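You operate a simulated robot arm through the tools that you are given. There is no shell and no other tool. Be economical: measure what you need, move in short steps, check, and stop when the job is done.

You run a simulated two-armed robot. Do the job below in one go: nothing can be reset, and whatever is moved stays where it is left.

TASK
On the top of the road side table, fold the checked cloth in half and then in half again.

It is judged by the outcome, as a careful person would: the job done as asked, and still so three seconds after it is handed in. It fails if anything else is knocked over, pushed out of place, dropped, spilled or broken. Flat cloth is picked up by pressing the open fingertips on it (5 to 10 N) and closing them slowly along it; thin cloth reads only 2 to 8 mm in the jaws.

THE ROBOT
Two 7-joint arms with two-finger parallel grippers on one trunk, on a base that drives. Base frame: it is fixed to the floor where the robot stands at the start and does not move with it; the origin is under the middle of the robot, x ahead of it, y to its left, z up; the surface under the hand at the start is at about z = 780. Lengths are in mm, angles in degrees, forces in N, time in s.
The left shoulder is at the start at [70, 163, 1095], the right one opposite. With the tool pointing down near the work surface each hand reaches from about 400 to 880 mm from the robot's upright axis, wherever it stands, measured 20 degrees to its own side. Places, roughly: top of the road side table [500, 100, 800]. Payload 3.43 kg a hand.
Tool frame (each hand has its own): the origin (TCP) lies between the finger pads and is the grasp point; the fingertips stand 34 mm ahead of it; z points along the fingers, y is the line along which they close. Largest opening 128 mm; finger width 24, thickness 12; the body of the gripper, 48 by 130 mm, starts 96 mm behind the TCP.
Orientation is that of the tool frame in the base frame, as a unit quaternion [w, x, y, z]. With the fingers straight down and closing along the base's y, the tool's x points along the base's -x, its y along +y and its z along -z.

THE INTERFACE
- The arms move only by the tool servo_tool. It takes "left_moves", "right_moves" or both (then of equal length, played together; a hand with none holds still); each is a list of rows, each a list of 6 numbers: the shift along the tool's x, y, z in units of 20 mm (1.0 is 20 mm), then the turn, a rotation vector about the tool's x, y, z in units of 4 degrees (1.0 is 4 degrees). In form: [[tx, ty, tz, ax, ay, az], ...]. A call has 1 to 10 rows; each row shifts and turns the commanded pose from where the row before left it, along the tool's axes as they then stand. "left_fingers" and "right_fingers" are, for a hand that has rows, the opening, from 0 (shut) to 1 (fully open), set as the call begins (left out, the last holds). A call with a number of a shift or a turn outside -1 to 1 is refused whole. Rows are played at 5 a second. More than 50 mm and 8.6 degrees between two rows, or a gripper value outside its range, and nothing of the call is played. A pose out of reach is approached as far as the arm can. The call stops where the force on the tool passes 40 N (or 10 N more than at its start, if that is more) or the arm is blocked; 0.2 s more then pass. The fingers move at their own pace (about 153 mm/s each) and stop on an object; they squeeze with about 35 N. The grip force told is the motor's: it shows also when the fingers shut on nothing. Time passes only in rows, and 0.2 s behind the last, so rows that do not move let the fingers close. The reply holds the time, the measured pose of the TCP, the force on the tool along the base axes, the opening and the grip force, in the units named above and with some noise, with the torque about the TCP (base axes, N m) and any sound that the robot's microphone picked up.
- Cameras (640 x 400 px; columns grow to the right, rows downward): "scene" is now at [122.1, 19.1, 1297.8]; the picture's right is [0.23, -0.97, -0.00], its down [-0.77, -0.18, -0.62] and it looks along [0.60, 0.14, -0.79] (base axes); focal length 214 px, centre (320, 200). "left" rides on the left gripper at [76, 11, -160] in its tool frame; the picture's right is [-0.15, 0.99, 0.00], its down [-0.88, -0.13, -0.46] and it looks along [-0.45, -0.07, 0.89] (tool axes); focal length 234 px, centre (320, 200). "right" rides on the right gripper at [76, -11, -160] in its tool frame; the picture's right is [0.15, 0.99, 0.00], its down [-0.88, 0.13, -0.46] and it looks along [-0.45, 0.07, 0.89] (tool axes); focal length 234 px, centre (320, 200). There is no depth. A picture from a camera that has moved, and an enlarged one, comes with that camera's place and axes in the base frame and with its lens.
- snapshot(camera): a new picture of that camera. No time passes.
- slide_trunk(by): slides the trunk up (or, below 0, down) by that many mm; the arms and the scene camera ride with it, the base frame stays. It gives what a move gives, with no picture.
- roll_base(legs): drives the robot by 1 to 6 legs, each [ahead, left, turn to the left] in mm, mm and degrees, along the robot's own axes; the way and the turn of a leg run together, so that a leg with both is an arc; at most 1500 mm and 180 degrees a leg. The arms and the cameras ride along, it lands a little off, and it stops where it bumps. It gives what a move gives.
- pan_tilt(pan, tilt): turns the head with the scene camera to pan (to the left, within 86 degrees either way) and tilt (down, from -29 to 69), counted from straight ahead of the robot. It gives what a move gives.
- zoom(camera, box): a new picture of the part [left, top, right, bottom] of that camera's present view, enlarged. No time passes.
- sign_off(): hands the job in; it is judged then, once.

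Go step by step. Nothing tells you exact positions but the pictures and the camera data: compare them with the known pose of the tool, close in by small moves and look again before you grip or let go. The budget is 120 turns and 108 pictures, counting those below and the enlarged ones. Unless the task says otherwise, let go and move clear before handing in, and close with one line.

The tools are called after "Emit:" by a JSON object that holds its "api" and its "payload". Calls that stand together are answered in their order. servo_tool: Moves the arms, as the interface text tells. Its arguments: {"type":"object","properties":{"left_moves":{"type":"array"},"left_fingers":{"type":"number"},"right_moves":{"type":"array"},"right_fingers":{"type":"number"}},"required":[]} The other tools are called the same way: slide_trunk (by) slides the trunk up or down; roll_base (legs) drives the base; pan_tilt (pan, tilt) turns the head that bears the scene camera; snapshot (camera) takes a picture; zoom (camera, box) takes an enlarged picture of a part of a camera's view; sign_off () hands the job in.

At the start:

```text
time_s: 0.0
left_eef_pos: [574.2, 177.0, 1012.4]
left_orientation: [0.001, 0.0, 1.0, 0.0]
left_wrist_force: [0.5, 0.0, 0.0]
left_moment: [-0.01, 0.02, -0.02]
left_gripper_width: 128.1
left_gripper_force: 0.1
right_eef_pos: [567.8, -196.5, 1021.4]
right_orientation: [0.0, 0.0, 1.0, -0.001]
right_wrist_force: [-0.5, 0.2, -0.6]
right_moment: [-0.02, -0.01, 0.01]
right_gripper_width: 128.0
right_gripper_force: 0.1
trunk travel left (down, up): [-575.0, 365.0]
robot x, y, heading: [-3.1, -0.8, 0.1]
head pan, tilt: [13.3, 51.9]
```

scene: 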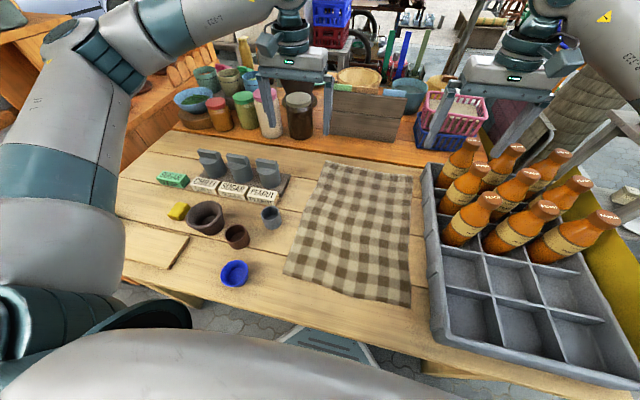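
right: 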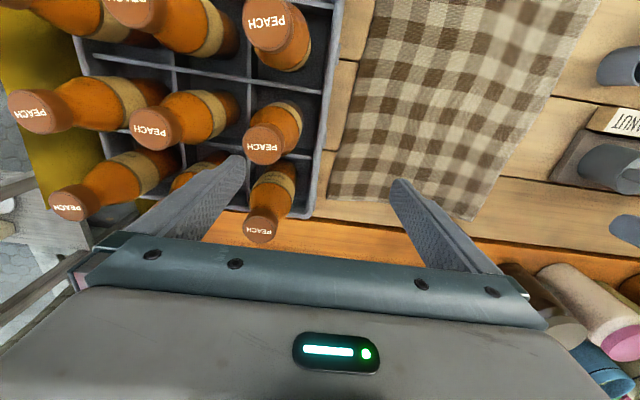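
left: 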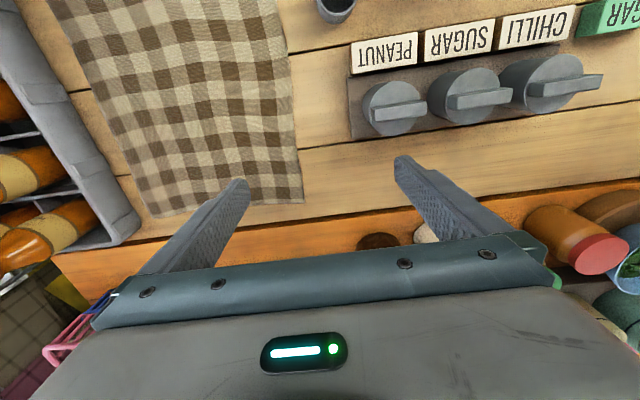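

I see the checked cloth flat on the table, roughly x 271–695, y −150 to +145, with the bottle crate close to its right edge. The near edge is inside my minimum reach, so I'll back up about 160 mm and look again.

Emit:
{"api": "roll_base", "payload": {"legs": [[-160, 0, 0]]}}

Emit:
{"api": "pan_tilt", "payload": {"pan": 0, "tilt": 48}}

Emit:
{"api": "snapshot", "payload": {"camera": "scene"}}

```text
time_s: 1.4
left_eef_pos: [411.9, 176.7, 1013.0]
left_orientation: [0.001, 0.001, 1.0, 0.0]
left_wrist_force: [0.3, 0.7, -0.8]
left_moment: [-0.03, 0.0, 0.03]
left_gripper_width: 127.8
left_gripper_force: 0.0
right_eef_pos: [404.9, -199.8, 1021.9]
right_orientation: [0.0, 0.001, 1.0, 0.001]
right_wrist_force: [0.4, -0.4, 0.0]
right_moment: [0.01, 0.0, -0.04]
right_gripper_width: 127.9
right_gripper_force: 0.1
trunk travel left (down, up): [-575.0, 365.0]
robot x, y, heading: [-162.3, -0.5, -0.3]
head pan, tilt: [13.3, 51.9]
```

```text
time_s: 2.2
left_eef_pos: [413.2, 177.0, 1010.8]
left_orientation: [0.0, 0.002, 1.0, 0.001]
left_wrist_force: [-0.8, 0.4, 0.5]
left_moment: [-0.01, -0.01, -0.02]
left_gripper_width: 127.9
left_gripper_force: 0.1
right_eef_pos: [404.5, -199.5, 1020.9]
right_orientation: [0.0, 0.001, 1.0, 0.0]
right_wrist_force: [0.5, 0.4, 0.2]
right_moment: [0.04, -0.04, -0.02]
right_gripper_width: 128.1
right_gripper_force: 0.1
trunk travel left (down, up): [-575.0, 365.0]
robot x, y, heading: [-159.9, 0.4, -0.2]
head pan, tilt: [0.0, 48.0]
```

```text
104 pictures are left
camera scene: at [-34.9, 1.7, 1303.0], right [0.0, -1.0, 0.0], down [-0.74, 0.0, -0.67], along [0.67, 0.0, -0.74], focal length 214 px, centre (320, 200)
```

scene: 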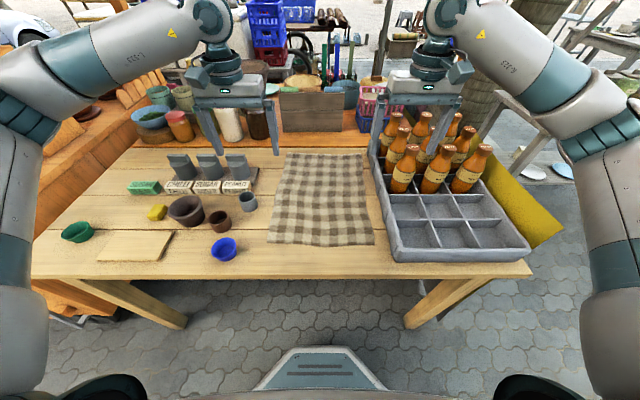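

The picture confirms the cloth: far corners about (690,137) and (682,−170), near corners about (273,±148). I'll move both hands over the far corners with a narrow opening.

Emit:
{"api": "servo_tool", "payload": {"left_moves": [[-1, -0.33, 0, 0, 0, 0], [-1, -0.33, 0, 0, 0, 0], [-1, -0.33, 0, 0, 0, 0], [-1, -0.33, 0, 0, 0, 0], [-1, -0.33, 0, 0, 0, 0], [-1, -0.33, 0, 0, 0, 0], [-1, -0.33, 0, 0, 0, 0], [-1, -0.33, 0, 0, 0, 0], [-1, -0.33, 0, 0, 0, 0], [-1, -0.33, 0, 0, 0, 0]], "right_moves": [[-1, 0.3, 0, 0, 0, 0], [-1, 0.3, 0, 0, 0, 0], [-1, 0.3, 0, 0, 0, 0], [-1, 0.3, 0, 0, 0, 0], [-1, 0.3, 0, 0, 0, 0], [-1, 0.3, 0, 0, 0, 0], [-1, 0.3, 0, 0, 0, 0], [-1, 0.3, 0, 0, 0, 0], [-1, 0.3, 0, 0, 0, 0], [-1, 0.3, 0, 0, 0, 0]], "left_fingers": 0.35, "right_fingers": 0.35}}

Emit:
{"api": "servo_tool", "payload": {"left_moves": [[-1, 0, 0, 0, 0, 0], [-1, 0, 0, 0, 0, 0], [-0.9, 0, 0, 0, 0, 0], [0, 0, 1, 0, 0, 0], [0, 0, 1, 0, 0, 0], [0, 0, 1, 0, 0, 0], [0, 0, 1, 0, 0, 0], [0, 0, 1, 0, 0, 0]], "right_moves": [[-1, 0, 0, 0, 0, 0], [-1, 0, 0, 0, 0, 0], [-1, 0, 0, 0, 0, 0], [0, 0, 1, 0, 0, 0], [0, 0, 1, 0, 0, 0], [0, 0, 1, 0, 0, 0], [0, 0, 1, 0, 0, 0], [0, 0, 1, 0, 0, 0]]}}

Emit:
{"api": "snapshot", "payload": {"camera": "scene"}}

Emit:
{"api": "snapshot", "payload": {"camera": "right"}}

Emit:
{"api": "snapshot", "payload": {"camera": "left"}}

```text
time_s: 4.4
left_eef_pos: [614.5, 110.4, 1013.1]
left_orientation: [0.0, 0.0, 1.0, 0.001]
left_wrist_force: [0.3, 0.2, -0.7]
left_moment: [0.0, -0.01, 0.04]
left_gripper_width: 44.7
left_gripper_force: 0.1
right_eef_pos: [605.4, -140.3, 1020.5]
right_orientation: [-0.001, 0.002, 1.0, 0.0]
right_wrist_force: [0.4, 0.2, 0.8]
right_moment: [0.01, 0.02, -0.01]
right_gripper_width: 44.8
right_gripper_force: 0.0
trunk travel left (down, up): [-575.0, 365.0]
robot x, y, heading: [-164.3, -1.6, 0.0]
head pan, tilt: [0.0, 48.0]
```

```text
time_s: 6.2
left_eef_pos: [651.2, 119.2, 907.8]
left_orientation: [0.0, 0.0, 1.0, 0.001]
left_wrist_force: [-0.4, -0.4, -0.5]
left_moment: [-0.01, 0.02, 0.0]
left_gripper_width: 44.6
left_gripper_force: 0.0
left hand out of reach, approached as far as the arm can: row 2, 3
right_eef_pos: [652.9, -140.8, 913.9]
right_orientation: [-0.001, 0.002, 1.0, 0.0]
right_wrist_force: [0.4, 0.2, 0.2]
right_moment: [-0.02, 0.03, 0.01]
right_gripper_width: 44.7
right_gripper_force: 0.0
right hand out of reach, approached as far as the arm can: row 3
trunk travel left (down, up): [-575.0, 365.0]
robot x, y, heading: [-161.4, 1.1, -0.2]
head pan, tilt: [0.0, 48.0]
```

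```text
103 pictures are left
camera scene: at [-34.5, 1.6, 1303.0], right [0.0, -1.0, 0.0], down [-0.74, 0.0, -0.67], along [0.67, 0.0, -0.74], focal length 214 px, centre (320, 200)
```

scene: 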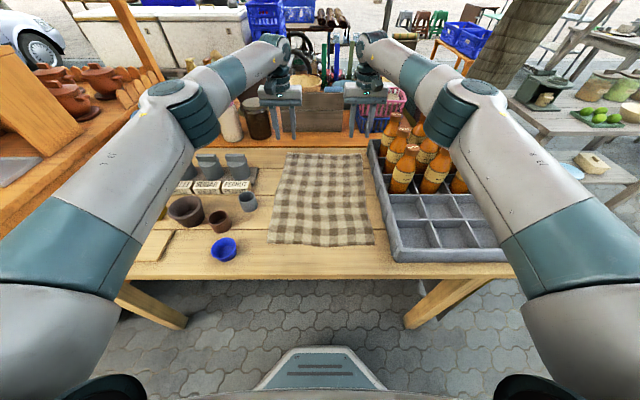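

```text
102 pictures are left
camera right: at [577.4, -152.4, 1073.2], right [-0.14, 0.99, 0.0], down [0.88, 0.13, 0.45], along [0.45, 0.07, -0.89], focal length 234 px, centre (320, 200)
```

right: 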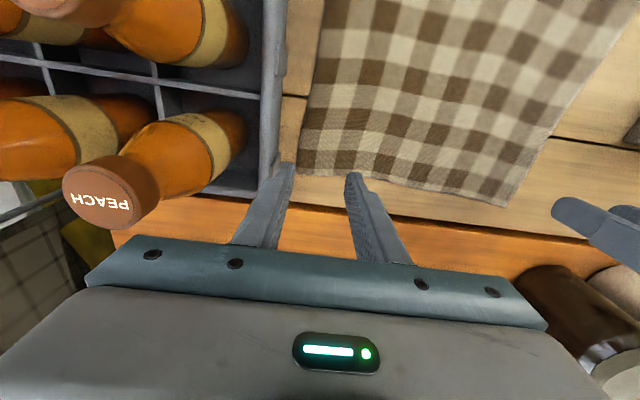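

```text
101 pictures are left
camera left: at [575.4, 131.9, 1067.6], right [0.15, 0.99, 0.0], down [0.88, -0.13, 0.45], along [0.45, -0.07, -0.89], focal length 234 px, centre (320, 200)
```

left: 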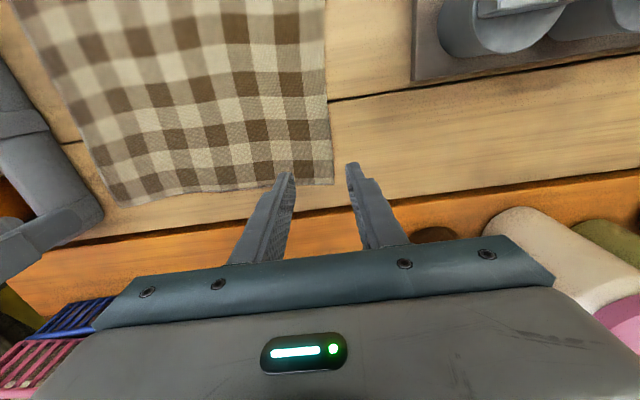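

The far corners lie at about (698,132) and (690,−166), and the hands stopped short at x≈652. I'll pull back slightly, drive 50 mm forward, and recheck.

Emit:
{"api": "servo_tool", "payload": {"left_moves": [[1, 0, 0, 0, 0, 0]], "right_moves": [[1, 0, 0, 0, 0, 0]]}}

Emit:
{"api": "roll_base", "payload": {"legs": [[50, 0, 0]]}}

Emit:
{"api": "snapshot", "payload": {"camera": "right"}}

Emit:
{"api": "snapshot", "payload": {"camera": "left"}}

```text
time_s: 6.6
left_eef_pos: [628.6, 119.6, 908.2]
left_orientation: [0.001, 0.001, 1.0, 0.001]
left_wrist_force: [-0.1, 0.3, -0.7]
left_moment: [-0.02, -0.03, 0.0]
left_gripper_width: 44.9
left_gripper_force: 0.0
right_eef_pos: [633.4, -142.8, 913.7]
right_orientation: [0.0, 0.001, 1.0, 0.0]
right_wrist_force: [-0.8, 1.3, -0.1]
right_moment: [-0.02, -0.04, 0.02]
right_gripper_width: 44.7
right_gripper_force: 0.0
trunk travel left (down, up): [-575.0, 365.0]
robot x, y, heading: [-162.2, -1.5, -0.0]
head pan, tilt: [0.0, 48.0]
```

```text
time_s: 7.5
left_eef_pos: [678.0, 119.1, 907.7]
left_orientation: [-0.001, 0.0, 1.0, -0.001]
left_wrist_force: [0.4, 0.0, -1.6]
left_moment: [-0.01, -0.01, 0.02]
left_gripper_width: 44.7
left_gripper_force: 0.0
right_eef_pos: [682.2, -141.7, 912.6]
right_orientation: [0.0, 0.001, 1.0, 0.0]
right_wrist_force: [-0.7, 1.0, -1.1]
right_moment: [-0.03, -0.01, 0.04]
right_gripper_width: 44.9
right_gripper_force: 0.0
trunk travel left (down, up): [-575.0, 365.0]
robot x, y, heading: [-112.4, 1.2, -0.3]
head pan, tilt: [0.0, 48.0]
```

```text
100 pictures are left
camera right: at [606.7, -152.9, 1073.4], right [-0.14, 0.99, 0.0], down [0.88, 0.13, 0.46], along [0.45, 0.07, -0.89], focal length 234 px, centre (320, 200)
```

right: 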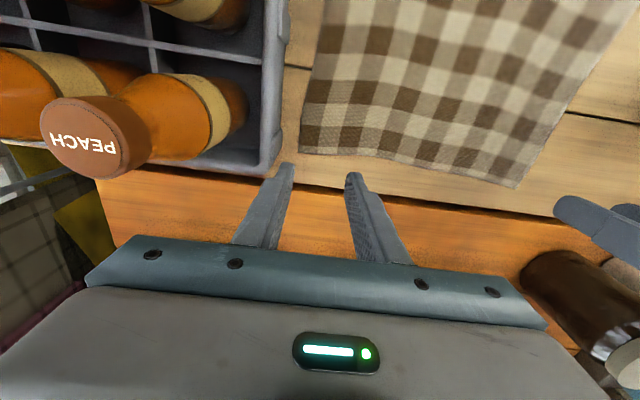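

```text
99 pictures are left
camera left: at [602.8, 132.2, 1068.1], right [0.15, 0.99, 0.0], down [0.88, -0.13, 0.46], along [0.45, -0.07, -0.89], focal length 234 px, centre (320, 200)
```

left: 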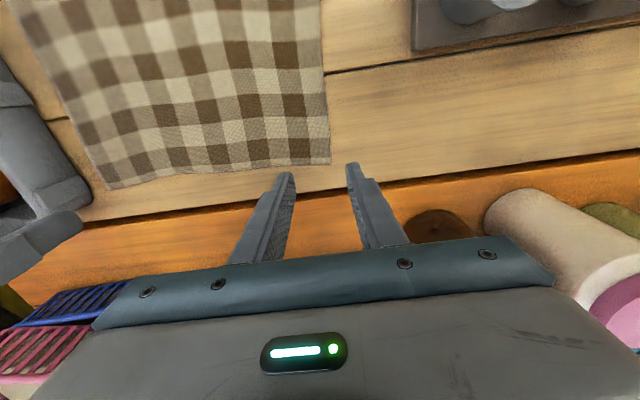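

The corner estimates agree at (698,130) and (691,−165). I'll align and go down to just above the table.

Emit:
{"api": "servo_tool", "payload": {"left_moves": [[-0.2, -0.55, 0, 0, 0, 0], [0, 0, 1, 0, 0, 0], [0, 0, 1, 0, 0, 0], [0, 0, 1, 0, 0, 0], [0, 0, 1, 0, 0, 0]], "right_moves": [[0.35, 0, 0.25, 0, 0, 0], [0, 0, 1, 0, 0, 0], [0, 0, 1, 0, 0, 0], [0, 0, 1, 0, 0, 0], [0, 0, 1, 0, 0, 0]]}}

Emit:
{"api": "snapshot", "payload": {"camera": "right"}}

Emit:
{"api": "snapshot", "payload": {"camera": "left"}}

```text
time_s: 8.7
left_eef_pos: [682.1, 108.1, 824.9]
left_orientation: [0.001, 0.0, 1.0, 0.0]
left_wrist_force: [0.1, 0.0, 0.9]
left_moment: [0.03, 0.0, 0.02]
left_gripper_width: 45.1
left_gripper_force: 0.1
right_eef_pos: [676.9, -143.4, 827.7]
right_orientation: [-0.001, 0.001, 1.0, 0.0]
right_wrist_force: [-0.5, 0.0, -0.7]
right_moment: [0.03, 0.01, 0.0]
right_gripper_width: 44.9
right_gripper_force: 0.1
trunk travel left (down, up): [-575.0, 365.0]
robot x, y, heading: [-114.6, -1.2, -0.1]
head pan, tilt: [0.0, 48.0]
```

```text
98 pictures are left
camera right: at [600.0, -154.3, 988.0], right [-0.14, 0.99, 0.0], down [0.88, 0.13, 0.45], along [0.45, 0.07, -0.89], focal length 234 px, centre (320, 200)
```

right: 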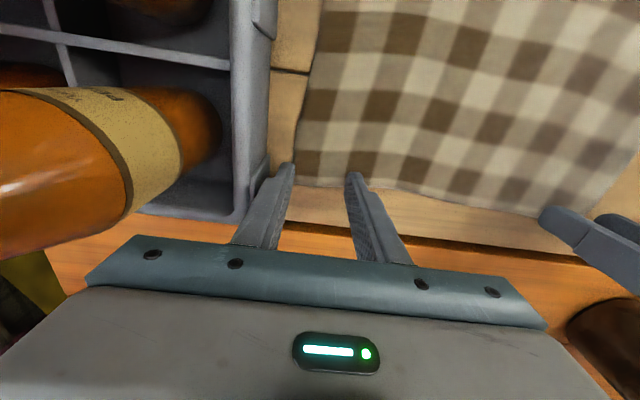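

```text
97 pictures are left
camera left: at [607.0, 120.2, 984.8], right [0.15, 0.99, 0.0], down [0.88, -0.13, 0.46], along [0.45, -0.07, -0.89], focal length 234 px, centre (320, 200)
```

left: 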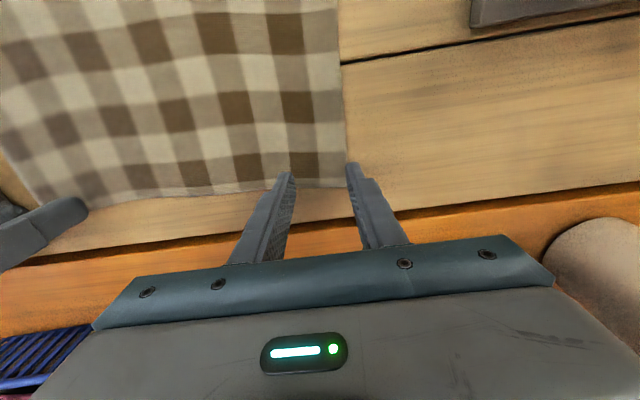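

The right outer finger and the left outer finger are just off the cloth, so I'll shift both hands inward about 14 mm and touch down in small steps.

Emit:
{"api": "servo_tool", "payload": {"left_moves": [[0, -0.7, 0, 0, 0, 0], [0.1, 0, 0.3, 0, 0, 0], [0, 0, 0.15, 0, 0, 0]], "right_moves": [[0, 0.7, 0, 0, 0, 0], [0.1, 0, 0.4, 0, 0, 0], [0, 0, 0.15, 0, 0, 0]]}}

```text
time_s: 9.5
left_eef_pos: [679.9, 95.9, 816.0]
left_orientation: [0.001, 0.001, 1.0, 0.0]
left_wrist_force: [-0.1, 0.4, -0.2]
left_moment: [-0.01, 0.03, 0.01]
left_gripper_width: 44.9
left_gripper_force: 0.2
right_eef_pos: [673.7, -128.4, 817.6]
right_orientation: [0.0, 0.0, 1.0, 0.0]
right_wrist_force: [-0.3, -0.2, -0.4]
right_moment: [0.0, -0.03, 0.0]
right_gripper_width: 44.9
right_gripper_force: 0.1
trunk travel left (down, up): [-575.0, 365.0]
robot x, y, heading: [-113.7, -0.6, -0.0]
head pan, tilt: [0.0, 48.0]
```

Emit:
{"api": "servo_tool", "payload": {"left_moves": [[0, 0, 0.1, 0, 0, 0]], "right_moves": [[0, 0, 0.15, 0, 0, 0]]}}

Emit:
{"api": "servo_tool", "payload": {"left_moves": [[0, 0, 0.1, 0, 0, 0]], "right_moves": [[0, 0, 0.1, 0, 0, 0]]}}

```text
time_s: 9.9
left_eef_pos: [678.7, 94.7, 816.2]
left_orientation: [0.0, 0.0, 1.0, 0.0]
left_wrist_force: [0.3, 0.7, 0.6]
left_moment: [-0.02, -0.06, 0.02]
left_gripper_width: 45.0
left_gripper_force: 0.1
right_eef_pos: [673.2, -127.6, 815.3]
right_orientation: [0.001, 0.001, 1.0, 0.001]
right_wrist_force: [1.8, -0.6, 6.1]
right_moment: [0.0, 0.02, -0.01]
right_gripper_width: 44.7
right_gripper_force: 0.0
trunk travel left (down, up): [-575.0, 365.0]
robot x, y, heading: [-115.9, -1.1, -0.1]
head pan, tilt: [0.0, 48.0]
```

```text
time_s: 10.3
left_eef_pos: [679.0, 93.5, 815.6]
left_orientation: [0.0, 0.0, 1.0, 0.0]
left_wrist_force: [0.4, 1.5, 2.7]
left_moment: [0.04, -0.03, 0.02]
left_gripper_width: 44.7
left_gripper_force: 0.1
right_eef_pos: [674.0, -127.2, 815.4]
right_orientation: [0.002, 0.0, 1.0, 0.0]
right_wrist_force: [2.9, -3.5, 15.6]
right_moment: [-0.01, -0.01, 0.03]
right_gripper_width: 44.4
right_gripper_force: 0.1
trunk travel left (down, up): [-575.0, 365.0]
robot x, y, heading: [-117.4, 1.2, -0.3]
head pan, tilt: [0.0, 48.0]
```

Contact is at about TCP z 815. I'll even the press out toward 8 N on each hand, then close slowly.

Emit:
{"api": "servo_tool", "payload": {"left_moves": [[0, 0, 0.07, 0, 0, 0]], "right_moves": [[0, 0, -0.08, 0, 0, 0]]}}

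```text
time_s: 10.7
left_eef_pos: [679.1, 93.6, 815.6]
left_orientation: [0.002, 0.0, 1.0, -0.001]
left_wrist_force: [-0.3, -0.1, 11.1]
left_moment: [0.03, 0.02, -0.01]
left_gripper_width: 44.7
left_gripper_force: 0.0
right_eef_pos: [672.1, -127.1, 815.6]
right_orientation: [0.001, 0.001, 1.0, 0.0]
right_wrist_force: [3.6, 0.2, 8.5]
right_moment: [0.04, -0.08, 0.01]
right_gripper_width: 44.7
right_gripper_force: 0.0
trunk travel left (down, up): [-575.0, 365.0]
robot x, y, heading: [-116.8, 2.9, -0.1]
head pan, tilt: [0.0, 48.0]
```

Emit:
{"api": "servo_tool", "payload": {"left_moves": [[0, 0, 0, 0, 0, 0]], "right_moves": [[0, 0, 0, 0, 0, 0]], "left_fingers": 0.26, "right_fingers": 0.26}}

Emit:
{"api": "servo_tool", "payload": {"left_moves": [[0, 0, 0, 0, 0, 0]], "right_moves": [[0, 0, 0, 0, 0, 0]], "left_fingers": 0.18, "right_fingers": 0.18}}

Emit:
{"api": "servo_tool", "payload": {"left_moves": [[0, 0, 0, 0, 0, 0]], "right_moves": [[0, 0, 0, 0, 0, 0]], "left_fingers": 0.1, "right_fingers": 0.1}}

Emit:
{"api": "servo_tool", "payload": {"left_moves": [[0, 0, 0, 0, 0, 0], [0, 0, 0, 0, 0, 0]], "right_moves": [[0, 0, 0, 0, 0, 0], [0, 0, 0, 0, 0, 0]], "left_fingers": 0, "right_fingers": 0}}

Emit:
{"api": "snapshot", "payload": {"camera": "right"}}

Emit:
{"api": "snapshot", "payload": {"camera": "left"}}

```text
time_s: 11.1
left_eef_pos: [679.4, 94.4, 816.0]
left_orientation: [0.002, 0.0, 1.0, 0.0]
left_wrist_force: [0.9, 1.3, 15.9]
left_moment: [0.01, 0.04, 0.02]
left_gripper_width: 29.5
left_gripper_force: 0.1
right_eef_pos: [672.9, -126.6, 816.7]
right_orientation: [0.001, 0.0, 1.0, 0.001]
right_wrist_force: [-0.2, 1.6, 5.9]
right_moment: [-0.01, -0.01, 0.04]
right_gripper_width: 33.4
right_gripper_force: 0.1
trunk travel left (down, up): [-575.0, 365.0]
robot x, y, heading: [-114.0, 4.0, 0.0]
head pan, tilt: [0.0, 48.0]
```

```text
time_s: 11.5
left_eef_pos: [678.3, 93.3, 815.6]
left_orientation: [0.001, -0.001, 1.0, 0.0]
left_wrist_force: [0.3, 0.6, 19.0]
left_moment: [-0.01, 0.05, 0.0]
left_gripper_width: 21.3
left_gripper_force: 0.0
right_eef_pos: [671.2, -127.1, 816.3]
right_orientation: [0.001, 0.001, 1.0, 0.0]
right_wrist_force: [0.3, 0.4, 3.7]
right_moment: [-0.02, 0.02, -0.02]
right_gripper_width: 22.6
right_gripper_force: 0.1
trunk travel left (down, up): [-575.0, 365.0]
robot x, y, heading: [-116.4, -1.2, -0.2]
head pan, tilt: [0.0, 48.0]
```

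```text
time_s: 11.9
left_eef_pos: [679.2, 94.3, 816.0]
left_orientation: [0.002, 0.0, 1.0, 0.0]
left_wrist_force: [0.3, -1.3, 21.8]
left_moment: [-0.04, 0.14, 0.0]
left_gripper_width: 7.2
left_gripper_force: 0.2
right_eef_pos: [671.7, -127.9, 816.0]
right_orientation: [0.001, 0.0, 1.0, 0.0]
right_wrist_force: [-0.1, 0.6, 2.7]
right_moment: [0.03, 0.03, -0.01]
right_gripper_width: 12.2
right_gripper_force: 0.2
trunk travel left (down, up): [-575.0, 365.0]
robot x, y, heading: [-116.3, 1.2, -0.1]
head pan, tilt: [0.0, 48.0]
```

```text
time_s: 12.5
left_eef_pos: [678.4, 93.0, 816.1]
left_orientation: [0.002, 0.0, 1.0, 0.0]
left_wrist_force: [-0.5, 0.3, 24.7]
left_moment: [0.01, 0.08, 0.03]
left_gripper_width: 0.0
left_gripper_force: 33.3
right_eef_pos: [672.2, -127.8, 816.9]
right_orientation: [0.001, 0.0, 1.0, 0.0]
right_wrist_force: [0.0, -0.4, 0.9]
right_moment: [0.02, 0.02, 0.0]
right_gripper_width: 0.0
right_gripper_force: 32.4
trunk travel left (down, up): [-575.0, 365.0]
robot x, y, heading: [-113.2, 0.2, 0.2]
head pan, tilt: [0.0, 48.0]
```

```text
96 pictures are left
camera right: at [595.6, -139.1, 976.3], right [-0.14, 0.99, 0.0], down [0.88, 0.13, 0.46], along [0.45, 0.07, -0.89], focal length 234 px, centre (320, 200)
```

right: 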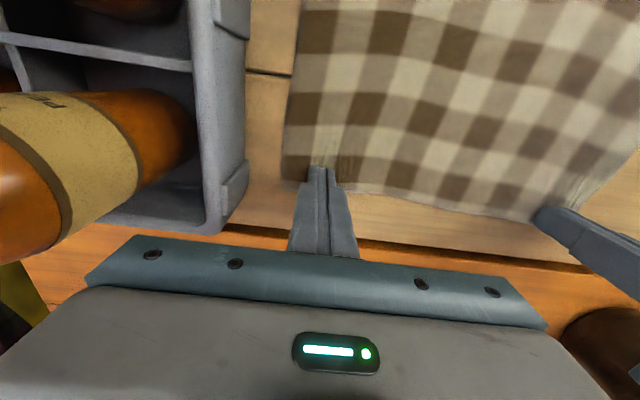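

```text
95 pictures are left
camera left: at [602.6, 105.7, 975.7], right [0.15, 0.99, 0.0], down [0.88, -0.13, 0.46], along [0.45, -0.07, -0.89], focal length 234 px, centre (320, 200)
```

left: 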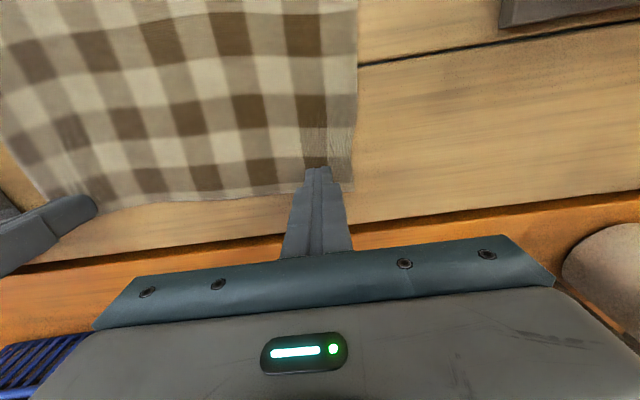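

Both pairs of fingers shut on nothing: the press drifted (left 25 N, right 1 N) and I closed too fast. I'll reopen, settle the press to 5–10 N, and close more slowly.

Emit:
{"api": "servo_tool", "payload": {"left_moves": [[0, 0, -0.4, 0, 0, 0], [0, 0, 0, 0, 0, 0], [0, 0, 0.2, 0, 0, 0], [0, 0, 0, 0, 0, 0], [0, 0, 0, 0, 0, 0], [0, 0, 0, 0, 0, 0]], "right_moves": [[0, 0, -0.2, 0, 0, 0], [0, 0, 0, 0, 0, 0], [0, 0, 0.28, 0, 0, 0], [0, 0, 0, 0, 0, 0], [0, 0, 0, 0, 0, 0], [0, 0, 0, 0, 0, 0]], "left_fingers": 0.4, "right_fingers": 0.4}}

Emit:
{"api": "servo_tool", "payload": {"left_moves": [[0, 0, 0, 0, 0, 0], [0, 0, 0, 0, 0, 0], [0, 0, 0, 0, 0, 0], [0, 0, 0, 0, 0, 0], [0, 0, 0, 0, 0, 0], [0, 0, 0, 0, 0, 0]], "right_moves": [[0, 0, 0, 0, 0, 0], [0, 0, 0, 0, 0, 0], [0, 0, 0, 0, 0, 0], [0, 0, 0, 0, 0, 0], [0, 0, 0, 0, 0, 0], [0, 0, 0, 0, 0, 0]]}}

Emit:
{"api": "snapshot", "payload": {"camera": "right"}}

```text
time_s: 13.9
left_eef_pos: [679.4, 95.0, 817.5]
left_orientation: [0.001, 0.0, 1.0, 0.0]
left_wrist_force: [0.6, 0.4, -0.1]
left_moment: [0.0, -0.01, -0.01]
left_gripper_width: 51.2
left_gripper_force: 0.1
right_eef_pos: [672.2, -127.0, 815.4]
right_orientation: [0.001, 0.002, 1.0, 0.0]
right_wrist_force: [4.9, -2.2, 18.6]
right_moment: [-0.02, -0.04, 0.03]
right_gripper_width: 51.0
right_gripper_force: 0.1
trunk travel left (down, up): [-575.0, 365.0]
robot x, y, heading: [-117.2, 1.2, -0.1]
head pan, tilt: [0.0, 48.0]
```

```text
time_s: 15.3
left_eef_pos: [679.1, 93.7, 817.3]
left_orientation: [0.001, 0.0, 1.0, -0.001]
left_wrist_force: [0.0, 0.2, -0.2]
left_moment: [0.02, 0.0, 0.01]
left_gripper_width: 51.4
left_gripper_force: 0.1
right_eef_pos: [671.1, -127.0, 815.6]
right_orientation: [0.001, 0.001, 1.0, 0.0]
right_wrist_force: [6.3, -2.0, 25.4]
right_moment: [-0.04, -0.08, 0.01]
right_gripper_width: 51.2
right_gripper_force: 0.1
trunk travel left (down, up): [-575.0, 365.0]
robot x, y, heading: [-114.8, 2.8, -0.4]
head pan, tilt: [0.0, 48.0]
```

```text
94 pictures are left
camera right: at [595.7, -138.8, 975.6], right [-0.14, 0.99, 0.0], down [0.88, 0.13, 0.46], along [0.45, 0.07, -0.89], focal length 234 px, centre (320, 200)
```

right: 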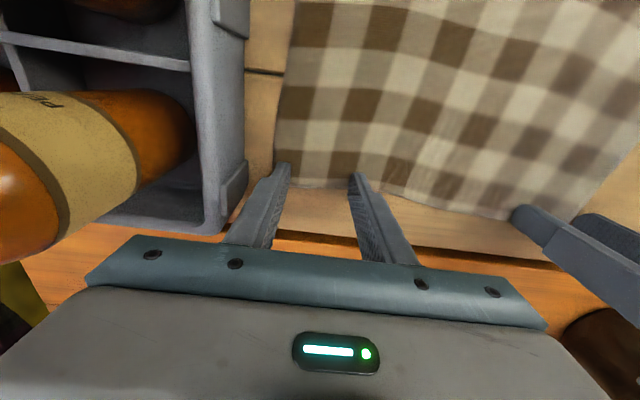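

Emit:
{"api": "servo_tool", "payload": {"left_moves": [[0, 0, 0.14, 0, 0, 0], [0, 0, 0, 0, 0, 0], [0, 0, 0, 0, 0, 0], [0, 0, 0, 0, 0, 0], [0, 0, 0, 0, 0, 0], [0, 0, 0, 0, 0, 0]], "right_moves": [[0, 0, -0.055, 0, 0, 0], [0, 0, 0, 0, 0, 0], [0, 0, 0, 0, 0, 0], [0, 0, 0, 0, 0, 0], [0, 0, 0, 0, 0, 0], [0, 0, 0, 0, 0, 0]]}}

```text
time_s: 16.7
left_eef_pos: [678.5, 93.6, 815.2]
left_orientation: [0.001, 0.001, 1.0, 0.0]
left_wrist_force: [0.4, 0.1, 4.7]
left_moment: [-0.02, -0.01, 0.05]
left_gripper_width: 51.3
left_gripper_force: 0.1
right_eef_pos: [671.7, -126.1, 815.6]
right_orientation: [0.001, 0.002, 1.0, -0.001]
right_wrist_force: [2.5, -1.1, 16.2]
right_moment: [0.02, -0.06, -0.05]
right_gripper_width: 51.0
right_gripper_force: 0.0
trunk travel left (down, up): [-575.0, 365.0]
robot x, y, heading: [-116.5, 1.9, -0.2]
head pan, tilt: [0.0, 48.0]
```

Emit:
{"api": "servo_tool", "payload": {"left_moves": [[0, 0, 0.02, 0, 0, 0], [0, 0, 0, 0, 0, 0], [0, 0, 0, 0, 0, 0], [0, 0, 0, 0, 0, 0]], "right_moves": [[0, 0, -0.04, 0, 0, 0], [0, 0, 0, 0, 0, 0], [0, 0, 0, 0, 0, 0], [0, 0, 0, 0, 0, 0]]}}

Emit:
{"api": "servo_tool", "payload": {"left_moves": [[0, 0, 0, 0, 0, 0]], "right_moves": [[0, 0, 0, 0, 0, 0]], "left_fingers": 0.36, "right_fingers": 0.36}}

Emit:
{"api": "servo_tool", "payload": {"left_moves": [[0, 0, 0, 0, 0, 0]], "right_moves": [[0, 0, 0, 0, 0, 0]], "left_fingers": 0.32, "right_fingers": 0.32}}

Emit:
{"api": "snapshot", "payload": {"camera": "right"}}

Emit:
{"api": "snapshot", "payload": {"camera": "left"}}

```text
time_s: 17.7
left_eef_pos: [677.7, 93.6, 815.6]
left_orientation: [0.0, 0.0, 1.0, 0.0]
left_wrist_force: [-0.7, -1.9, 8.8]
left_moment: [-0.09, 0.05, -0.01]
left_gripper_width: 51.4
left_gripper_force: 0.0
right_eef_pos: [672.4, -128.0, 814.9]
right_orientation: [0.0, 0.001, 1.0, 0.0]
right_wrist_force: [1.6, -1.2, 7.3]
right_moment: [-0.02, 0.01, -0.02]
right_gripper_width: 51.1
right_gripper_force: 0.0
trunk travel left (down, up): [-575.0, 365.0]
robot x, y, heading: [-117.3, 1.1, -0.0]
head pan, tilt: [0.0, 48.0]
```

```text
time_s: 18.1
left_eef_pos: [678.2, 95.2, 814.8]
left_orientation: [0.001, -0.001, 1.0, 0.0]
left_wrist_force: [0.0, 0.9, 9.8]
left_moment: [-0.1, 0.02, 0.03]
left_gripper_width: 45.2
left_gripper_force: 0.0
right_eef_pos: [672.0, -126.7, 815.0]
right_orientation: [0.0, 0.0, 1.0, 0.0]
right_wrist_force: [-0.2, 0.2, 5.5]
right_moment: [0.04, 0.04, 0.0]
right_gripper_width: 45.1
right_gripper_force: 0.0
trunk travel left (down, up): [-575.0, 365.0]
robot x, y, heading: [-116.6, 1.1, -0.1]
head pan, tilt: [0.0, 48.0]
```

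```text
time_s: 18.5
left_eef_pos: [677.8, 94.1, 815.7]
left_orientation: [0.001, 0.0, 1.0, -0.001]
left_wrist_force: [-0.7, -0.4, 10.7]
left_moment: [-0.07, 0.03, -0.01]
left_gripper_width: 39.6
left_gripper_force: 0.0
right_eef_pos: [672.2, -126.9, 815.1]
right_orientation: [0.0, 0.001, 1.0, 0.001]
right_wrist_force: [-0.2, 0.3, 3.6]
right_moment: [0.06, 0.02, -0.01]
right_gripper_width: 40.4
right_gripper_force: 0.1
trunk travel left (down, up): [-575.0, 365.0]
robot x, y, heading: [-111.4, -0.6, -0.3]
head pan, tilt: [0.0, 48.0]
```

```text
93 pictures are left
camera right: at [595.7, -138.3, 976.0], right [-0.15, 0.99, 0.0], down [0.88, 0.13, 0.46], along [0.45, 0.07, -0.89], focal length 234 px, centre (320, 200)
```

right: 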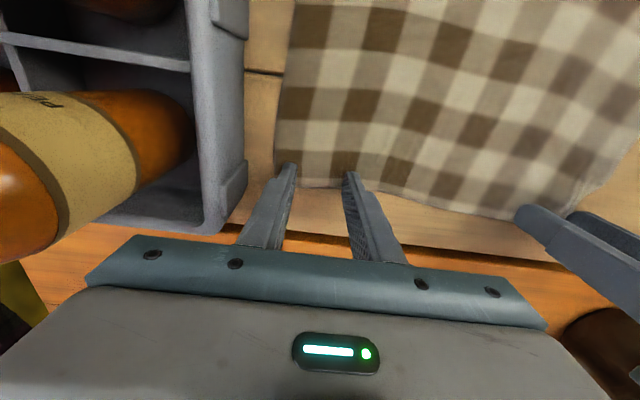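

```text
92 pictures are left
camera left: at [603.0, 106.4, 975.9], right [0.15, 0.99, 0.0], down [0.88, -0.13, 0.46], along [0.45, -0.07, -0.89], focal length 234 px, centre (320, 200)
```

left: 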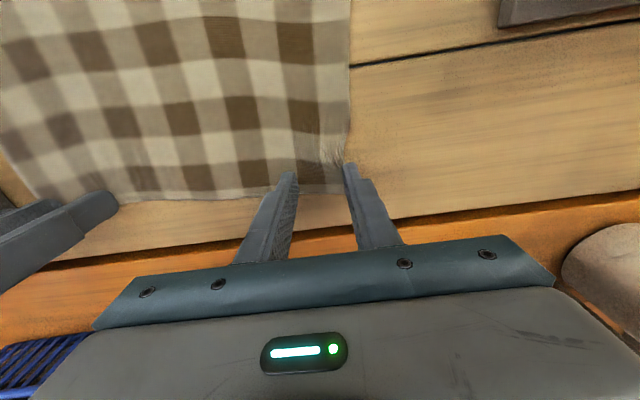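

The left cloth is starting to crease. I'll keep closing in small steps and nudge the right press up a little.

Emit:
{"api": "servo_tool", "payload": {"left_moves": [[0, 0, 0, 0, 0, 0], [0, 0, 0, 0, 0, 0]], "right_moves": [[0, 0, 0.04, 0, 0, 0], [0, 0, 0, 0, 0, 0]]}}

Emit:
{"api": "servo_tool", "payload": {"left_moves": [[0, 0, 0, 0, 0, 0]], "right_moves": [[0, 0, 0, 0, 0, 0]], "left_fingers": 0.28, "right_fingers": 0.28}}

Emit:
{"api": "servo_tool", "payload": {"left_moves": [[0, 0, 0, 0, 0, 0]], "right_moves": [[0, 0, 0.02, 0, 0, 0]], "left_fingers": 0.24, "right_fingers": 0.24}}

Emit:
{"api": "servo_tool", "payload": {"left_moves": [[0, 0, 0, 0, 0, 0]], "right_moves": [[0, 0, 0.02, 0, 0, 0]], "left_fingers": 0.2, "right_fingers": 0.2}}

Emit:
{"api": "snapshot", "payload": {"camera": "left"}}

Emit:
{"api": "snapshot", "payload": {"camera": "right"}}

```text
time_s: 19.1
left_eef_pos: [678.6, 94.9, 815.2]
left_orientation: [0.001, -0.001, 1.0, 0.0]
left_wrist_force: [1.7, 0.4, 7.1]
left_moment: [-0.04, -0.04, 0.03]
left_gripper_width: 39.9
left_gripper_force: 0.0
right_eef_pos: [671.1, -127.6, 816.1]
right_orientation: [0.002, 0.001, 1.0, 0.0]
right_wrist_force: [-1.0, 0.7, 14.3]
right_moment: [0.01, 0.08, -0.01]
right_gripper_width: 40.2
right_gripper_force: 0.1
trunk travel left (down, up): [-575.0, 365.0]
robot x, y, heading: [-117.2, 1.1, -0.2]
head pan, tilt: [0.0, 48.0]
```

```text
time_s: 19.5
left_eef_pos: [679.0, 93.7, 814.7]
left_orientation: [0.001, 0.0, 1.0, 0.0]
left_wrist_force: [0.1, -1.8, 6.5]
left_moment: [-0.05, 0.04, -0.01]
left_gripper_width: 35.4
left_gripper_force: 0.1
right_eef_pos: [671.5, -126.6, 814.8]
right_orientation: [0.003, 0.001, 1.0, 0.0]
right_wrist_force: [1.3, 0.3, 17.1]
right_moment: [0.05, 0.03, -0.05]
right_gripper_width: 33.9
right_gripper_force: 0.0
trunk travel left (down, up): [-575.0, 365.0]
robot x, y, heading: [-114.2, 0.9, -0.0]
head pan, tilt: [0.0, 48.0]
```

```text
time_s: 19.9
left_eef_pos: [677.6, 93.4, 816.2]
left_orientation: [0.001, 0.001, 1.0, 0.0]
left_wrist_force: [0.0, -1.4, 3.1]
left_moment: [-0.05, 0.0, 0.0]
left_gripper_width: 30.8
left_gripper_force: 0.2
right_eef_pos: [672.1, -126.3, 816.6]
right_orientation: [0.002, 0.0, 1.0, 0.0]
right_wrist_force: [0.0, 0.4, 25.8]
right_moment: [0.01, 0.17, -0.04]
right_gripper_width: 29.0
right_gripper_force: 0.0
trunk travel left (down, up): [-575.0, 365.0]
robot x, y, heading: [-109.8, 0.2, -0.0]
head pan, tilt: [0.0, 48.0]
```

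```text
time_s: 20.3
left_eef_pos: [677.1, 94.0, 816.5]
left_orientation: [0.0, 0.001, 1.0, 0.0]
left_wrist_force: [-0.1, -2.0, 1.2]
left_moment: [-0.06, 0.01, 0.02]
left_gripper_width: 26.1
left_gripper_force: 0.4
right_eef_pos: [670.8, -125.8, 815.1]
right_orientation: [0.003, 0.0, 1.0, -0.001]
right_wrist_force: [2.2, 0.7, 29.2]
right_moment: [0.11, 0.18, -0.05]
right_gripper_width: 26.1
right_gripper_force: 0.3
trunk travel left (down, up): [-575.0, 365.0]
robot x, y, heading: [-114.4, -2.3, -0.1]
head pan, tilt: [0.0, 48.0]
```

```text
91 pictures are left
camera left: at [601.7, 106.9, 976.4], right [0.15, 0.99, 0.0], down [0.88, -0.13, 0.46], along [0.45, -0.07, -0.89], focal length 234 px, centre (320, 200)
```

left: 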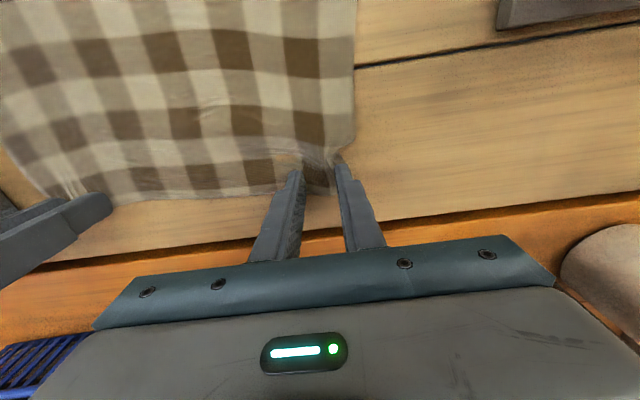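

```text
90 pictures are left
camera right: at [594.7, -137.8, 975.4], right [-0.15, 0.99, 0.0], down [0.88, 0.13, 0.46], along [0.45, 0.07, -0.89], focal length 234 px, centre (320, 200)
```

right: 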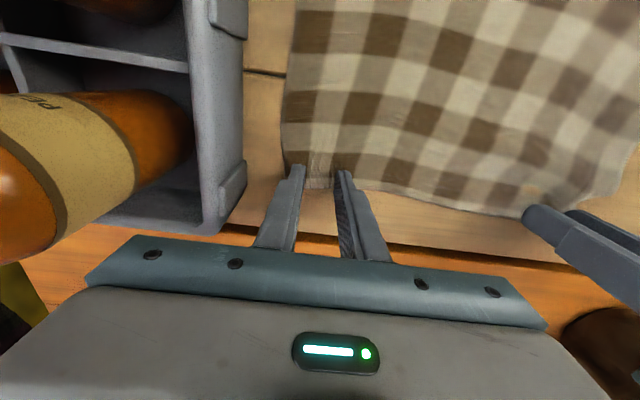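

Both corners are now creasing between the fingers, so slow closing works. I'll rebalance the press and continue.

Emit:
{"api": "servo_tool", "payload": {"left_moves": [[0, 0, 0.03, 0, 0, 0], [0, 0, 0, 0, 0, 0]], "right_moves": [[0, 0, -0.06, 0, 0, 0], [0, 0, 0, 0, 0, 0]], "left_fingers": 0.17, "right_fingers": 0.17}}

Emit:
{"api": "servo_tool", "payload": {"left_moves": [[0, 0, 0, 0, 0, 0]], "right_moves": [[0, 0, 0, 0, 0, 0]], "left_fingers": 0.14, "right_fingers": 0.14}}

Emit:
{"api": "servo_tool", "payload": {"left_moves": [[0, 0, 0, 0, 0, 0]], "right_moves": [[0, 0, 0, 0, 0, 0]], "left_fingers": 0.11, "right_fingers": 0.11}}

Emit:
{"api": "snapshot", "payload": {"camera": "left"}}

Emit:
{"api": "snapshot", "payload": {"camera": "right"}}

```text
time_s: 20.9
left_eef_pos: [676.6, 93.9, 816.0]
left_orientation: [0.002, 0.0, 1.0, 0.0]
left_wrist_force: [-1.2, -0.6, 6.7]
left_moment: [-0.06, 0.08, 0.05]
left_gripper_width: 22.5
left_gripper_force: 0.4
right_eef_pos: [671.1, -128.7, 814.6]
right_orientation: [0.001, 0.001, 1.0, 0.0]
right_wrist_force: [0.8, -1.3, 20.4]
right_moment: [-0.03, 0.08, 0.01]
right_gripper_width: 15.6
right_gripper_force: 0.1
trunk travel left (down, up): [-575.0, 365.0]
robot x, y, heading: [-111.7, -1.0, -0.3]
head pan, tilt: [0.0, 48.0]
```

```text
time_s: 21.3
left_eef_pos: [676.9, 95.0, 815.9]
left_orientation: [0.002, 0.0, 1.0, 0.0]
left_wrist_force: [1.5, -0.2, 9.4]
left_moment: [-0.05, -0.02, -0.02]
left_gripper_width: 18.0
left_gripper_force: 0.9
right_eef_pos: [671.5, -128.3, 814.9]
right_orientation: [0.0, 0.0, 1.0, 0.001]
right_wrist_force: [-0.2, -1.2, 19.2]
right_moment: [-0.05, 0.08, -0.01]
right_gripper_width: 15.5
right_gripper_force: 0.0
trunk travel left (down, up): [-575.0, 365.0]
robot x, y, heading: [-114.8, 2.9, -0.3]
head pan, tilt: [0.0, 48.0]
```

```text
time_s: 21.7
left_eef_pos: [678.2, 95.2, 816.3]
left_orientation: [0.002, 0.0, 1.0, 0.001]
left_wrist_force: [0.5, 0.3, 10.2]
left_moment: [-0.02, 0.04, 0.02]
left_gripper_width: 12.2
left_gripper_force: 0.0
right_eef_pos: [671.4, -127.5, 815.5]
right_orientation: [0.0, 0.001, 1.0, -0.001]
right_wrist_force: [-0.4, 0.3, 15.6]
right_moment: [-0.03, 0.08, -0.03]
right_gripper_width: 11.0
right_gripper_force: 0.0
trunk travel left (down, up): [-575.0, 365.0]
robot x, y, heading: [-110.4, -3.1, -0.3]
head pan, tilt: [0.0, 48.0]
```

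```text
89 pictures are left
camera left: at [601.6, 106.7, 975.9], right [0.15, 0.99, 0.0], down [0.88, -0.13, 0.46], along [0.45, -0.07, -0.89], focal length 234 px, centre (320, 200)
```

left: 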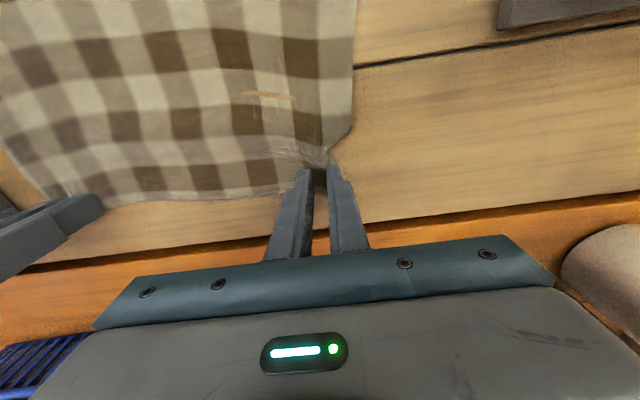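

```text
88 pictures are left
camera right: at [594.7, -138.4, 975.7], right [-0.15, 0.99, 0.0], down [0.88, 0.13, 0.46], along [0.45, 0.07, -0.89], focal length 234 px, centre (320, 200)
```

right: 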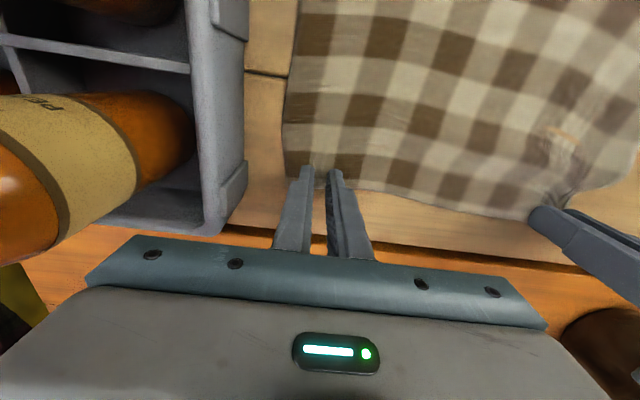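

The left corner is bunched; the right slipped flat again. I'll finish closing the left, and reopen the right for another pass.

Emit:
{"api": "servo_tool", "payload": {"left_moves": [[0, 0, 0, 0, 0, 0]], "right_moves": [[0, 0, -0.3, 0, 0, 0]], "left_fingers": 0.08, "right_fingers": 0.4}}

Emit:
{"api": "servo_tool", "payload": {"left_moves": [[0, 0, 0, 0, 0, 0]], "left_fingers": 0.05}}

Emit:
{"api": "servo_tool", "payload": {"left_moves": [[0, 0, 0, 0, 0, 0], [0, 0, 0, 0, 0, 0]], "left_fingers": 0}}

Emit:
{"api": "snapshot", "payload": {"camera": "left"}}

Emit:
{"api": "snapshot", "payload": {"camera": "right"}}

```text
time_s: 22.1
left_eef_pos: [678.4, 94.6, 816.1]
left_orientation: [0.002, 0.0, 1.0, 0.0]
left_wrist_force: [-2.4, -0.9, 17.5]
left_moment: [-0.03, 0.15, 0.0]
left_gripper_width: 7.7
left_gripper_force: 0.1
right_eef_pos: [670.1, -127.9, 819.7]
right_orientation: [0.0, 0.0, 1.0, 0.0]
right_wrist_force: [0.2, 0.8, -0.6]
right_moment: [0.0, 0.04, 0.02]
right_gripper_width: 51.2
right_gripper_force: 0.0
trunk travel left (down, up): [-575.0, 365.0]
robot x, y, heading: [-114.1, 0.2, -0.1]
head pan, tilt: [0.0, 48.0]
```

```text
time_s: 22.5
left_eef_pos: [677.8, 94.8, 816.2]
left_orientation: [0.002, 0.0, 1.0, 0.0]
left_wrist_force: [-1.1, 0.4, 19.6]
left_moment: [0.0, 0.17, 0.01]
left_gripper_width: 6.8
left_gripper_force: 1.0
right_eef_pos: [671.7, -128.2, 820.9]
right_orientation: [0.001, 0.001, 1.0, 0.0]
right_wrist_force: [-0.9, -0.1, 0.5]
right_moment: [0.0, 0.01, -0.03]
right_gripper_width: 51.0
right_gripper_force: 0.1
trunk travel left (down, up): [-575.0, 365.0]
robot x, y, heading: [-112.8, -0.5, -0.1]
head pan, tilt: [0.0, 48.0]
```

```text
time_s: 23.1
left_eef_pos: [678.2, 93.7, 816.1]
left_orientation: [0.002, 0.0, 1.0, 0.0]
left_wrist_force: [0.4, 0.6, 21.5]
left_moment: [0.05, 0.06, 0.03]
left_gripper_width: 0.0
left_gripper_force: 33.3
right_eef_pos: [670.4, -128.7, 822.0]
right_orientation: [0.001, 0.001, 1.0, -0.001]
right_wrist_force: [0.2, 0.0, -0.7]
right_moment: [0.03, -0.01, 0.0]
right_gripper_width: 51.1
right_gripper_force: 0.1
trunk travel left (down, up): [-575.0, 365.0]
robot x, y, heading: [-113.4, -0.6, 0.0]
head pan, tilt: [0.0, 48.0]
```

```text
87 pictures are left
camera left: at [602.1, 106.2, 975.8], right [0.15, 0.99, 0.0], down [0.88, -0.13, 0.46], along [0.45, -0.07, -0.89], focal length 234 px, centre (320, 200)
```

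left: 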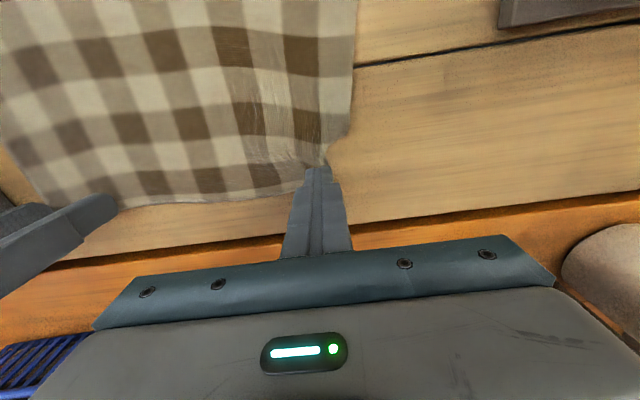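

```text
86 pictures are left
camera right: at [595.0, -139.4, 981.7], right [-0.14, 0.99, 0.0], down [0.88, 0.13, 0.46], along [0.45, 0.07, -0.89], focal length 234 px, centre (320, 200)
```

right: 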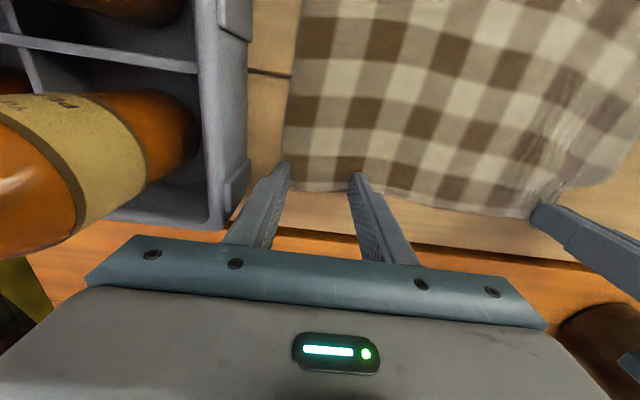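

Slipped again at the last moment: gripping right at the edge lets the hem squeeze out. I'll move 20 mm deeper into the cloth and try again.

Emit:
{"api": "servo_tool", "payload": {"left_moves": [[0, 0, -0.5, 0, 0, 0], [1, -0.2, 0, 0, 0, 0], [0, 0, 0, 0, 0, 0], [0, 0, 0.4, 0, 0, 0], [0, 0, 0, 0, 0, 0], [0, 0, 0, 0, 0, 0]], "right_moves": [[0, 0, -0.2, 0, 0, 0], [1, 0.2, 0, 0, 0, 0], [0, 0, 0, 0, 0, 0], [0, 0, 0.45, 0, 0, 0], [0, 0, 0, 0, 0, 0], [0, 0, 0, 0, 0, 0]], "left_fingers": 0.4, "right_fingers": 0.4}}

Emit:
{"api": "snapshot", "payload": {"camera": "left"}}

Emit:
{"api": "snapshot", "payload": {"camera": "right"}}

```text
time_s: 24.5
left_eef_pos: [659.0, 90.5, 816.0]
left_orientation: [0.002, 0.0, 1.0, 0.0]
left_wrist_force: [-0.1, 0.3, 4.8]
left_moment: [-0.13, -0.02, 0.01]
left_gripper_width: 51.2
left_gripper_force: 0.1
right_eef_pos: [652.0, -122.9, 815.3]
right_orientation: [0.001, 0.001, 1.0, 0.0]
right_wrist_force: [0.7, 0.0, 5.1]
right_moment: [-0.01, -0.01, 0.0]
right_gripper_width: 51.4
right_gripper_force: 0.1
trunk travel left (down, up): [-575.0, 365.0]
robot x, y, heading: [-113.9, -2.9, 0.2]
head pan, tilt: [0.0, 48.0]
```

```text
85 pictures are left
camera left: at [583.5, 103.5, 976.1], right [0.15, 0.99, 0.0], down [0.88, -0.13, 0.46], along [0.45, -0.07, -0.89], focal length 234 px, centre (320, 200)
```

left: 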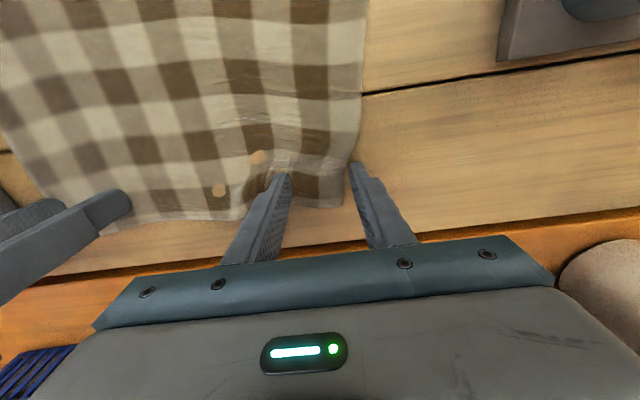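

```text
84 pictures are left
camera right: at [576.1, -134.5, 976.0], right [-0.14, 0.99, 0.0], down [0.88, 0.13, 0.46], along [0.45, 0.07, -0.89], focal length 234 px, centre (320, 200)
```

right: 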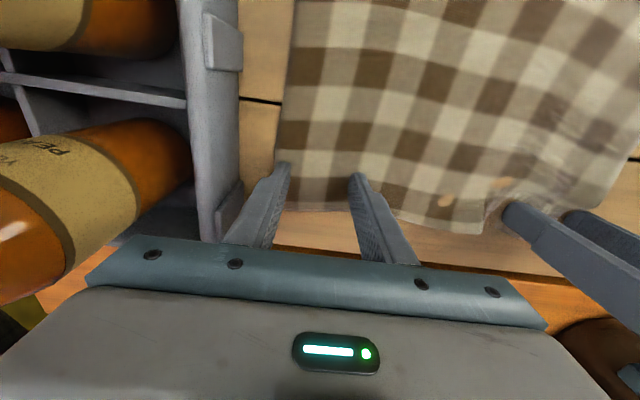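

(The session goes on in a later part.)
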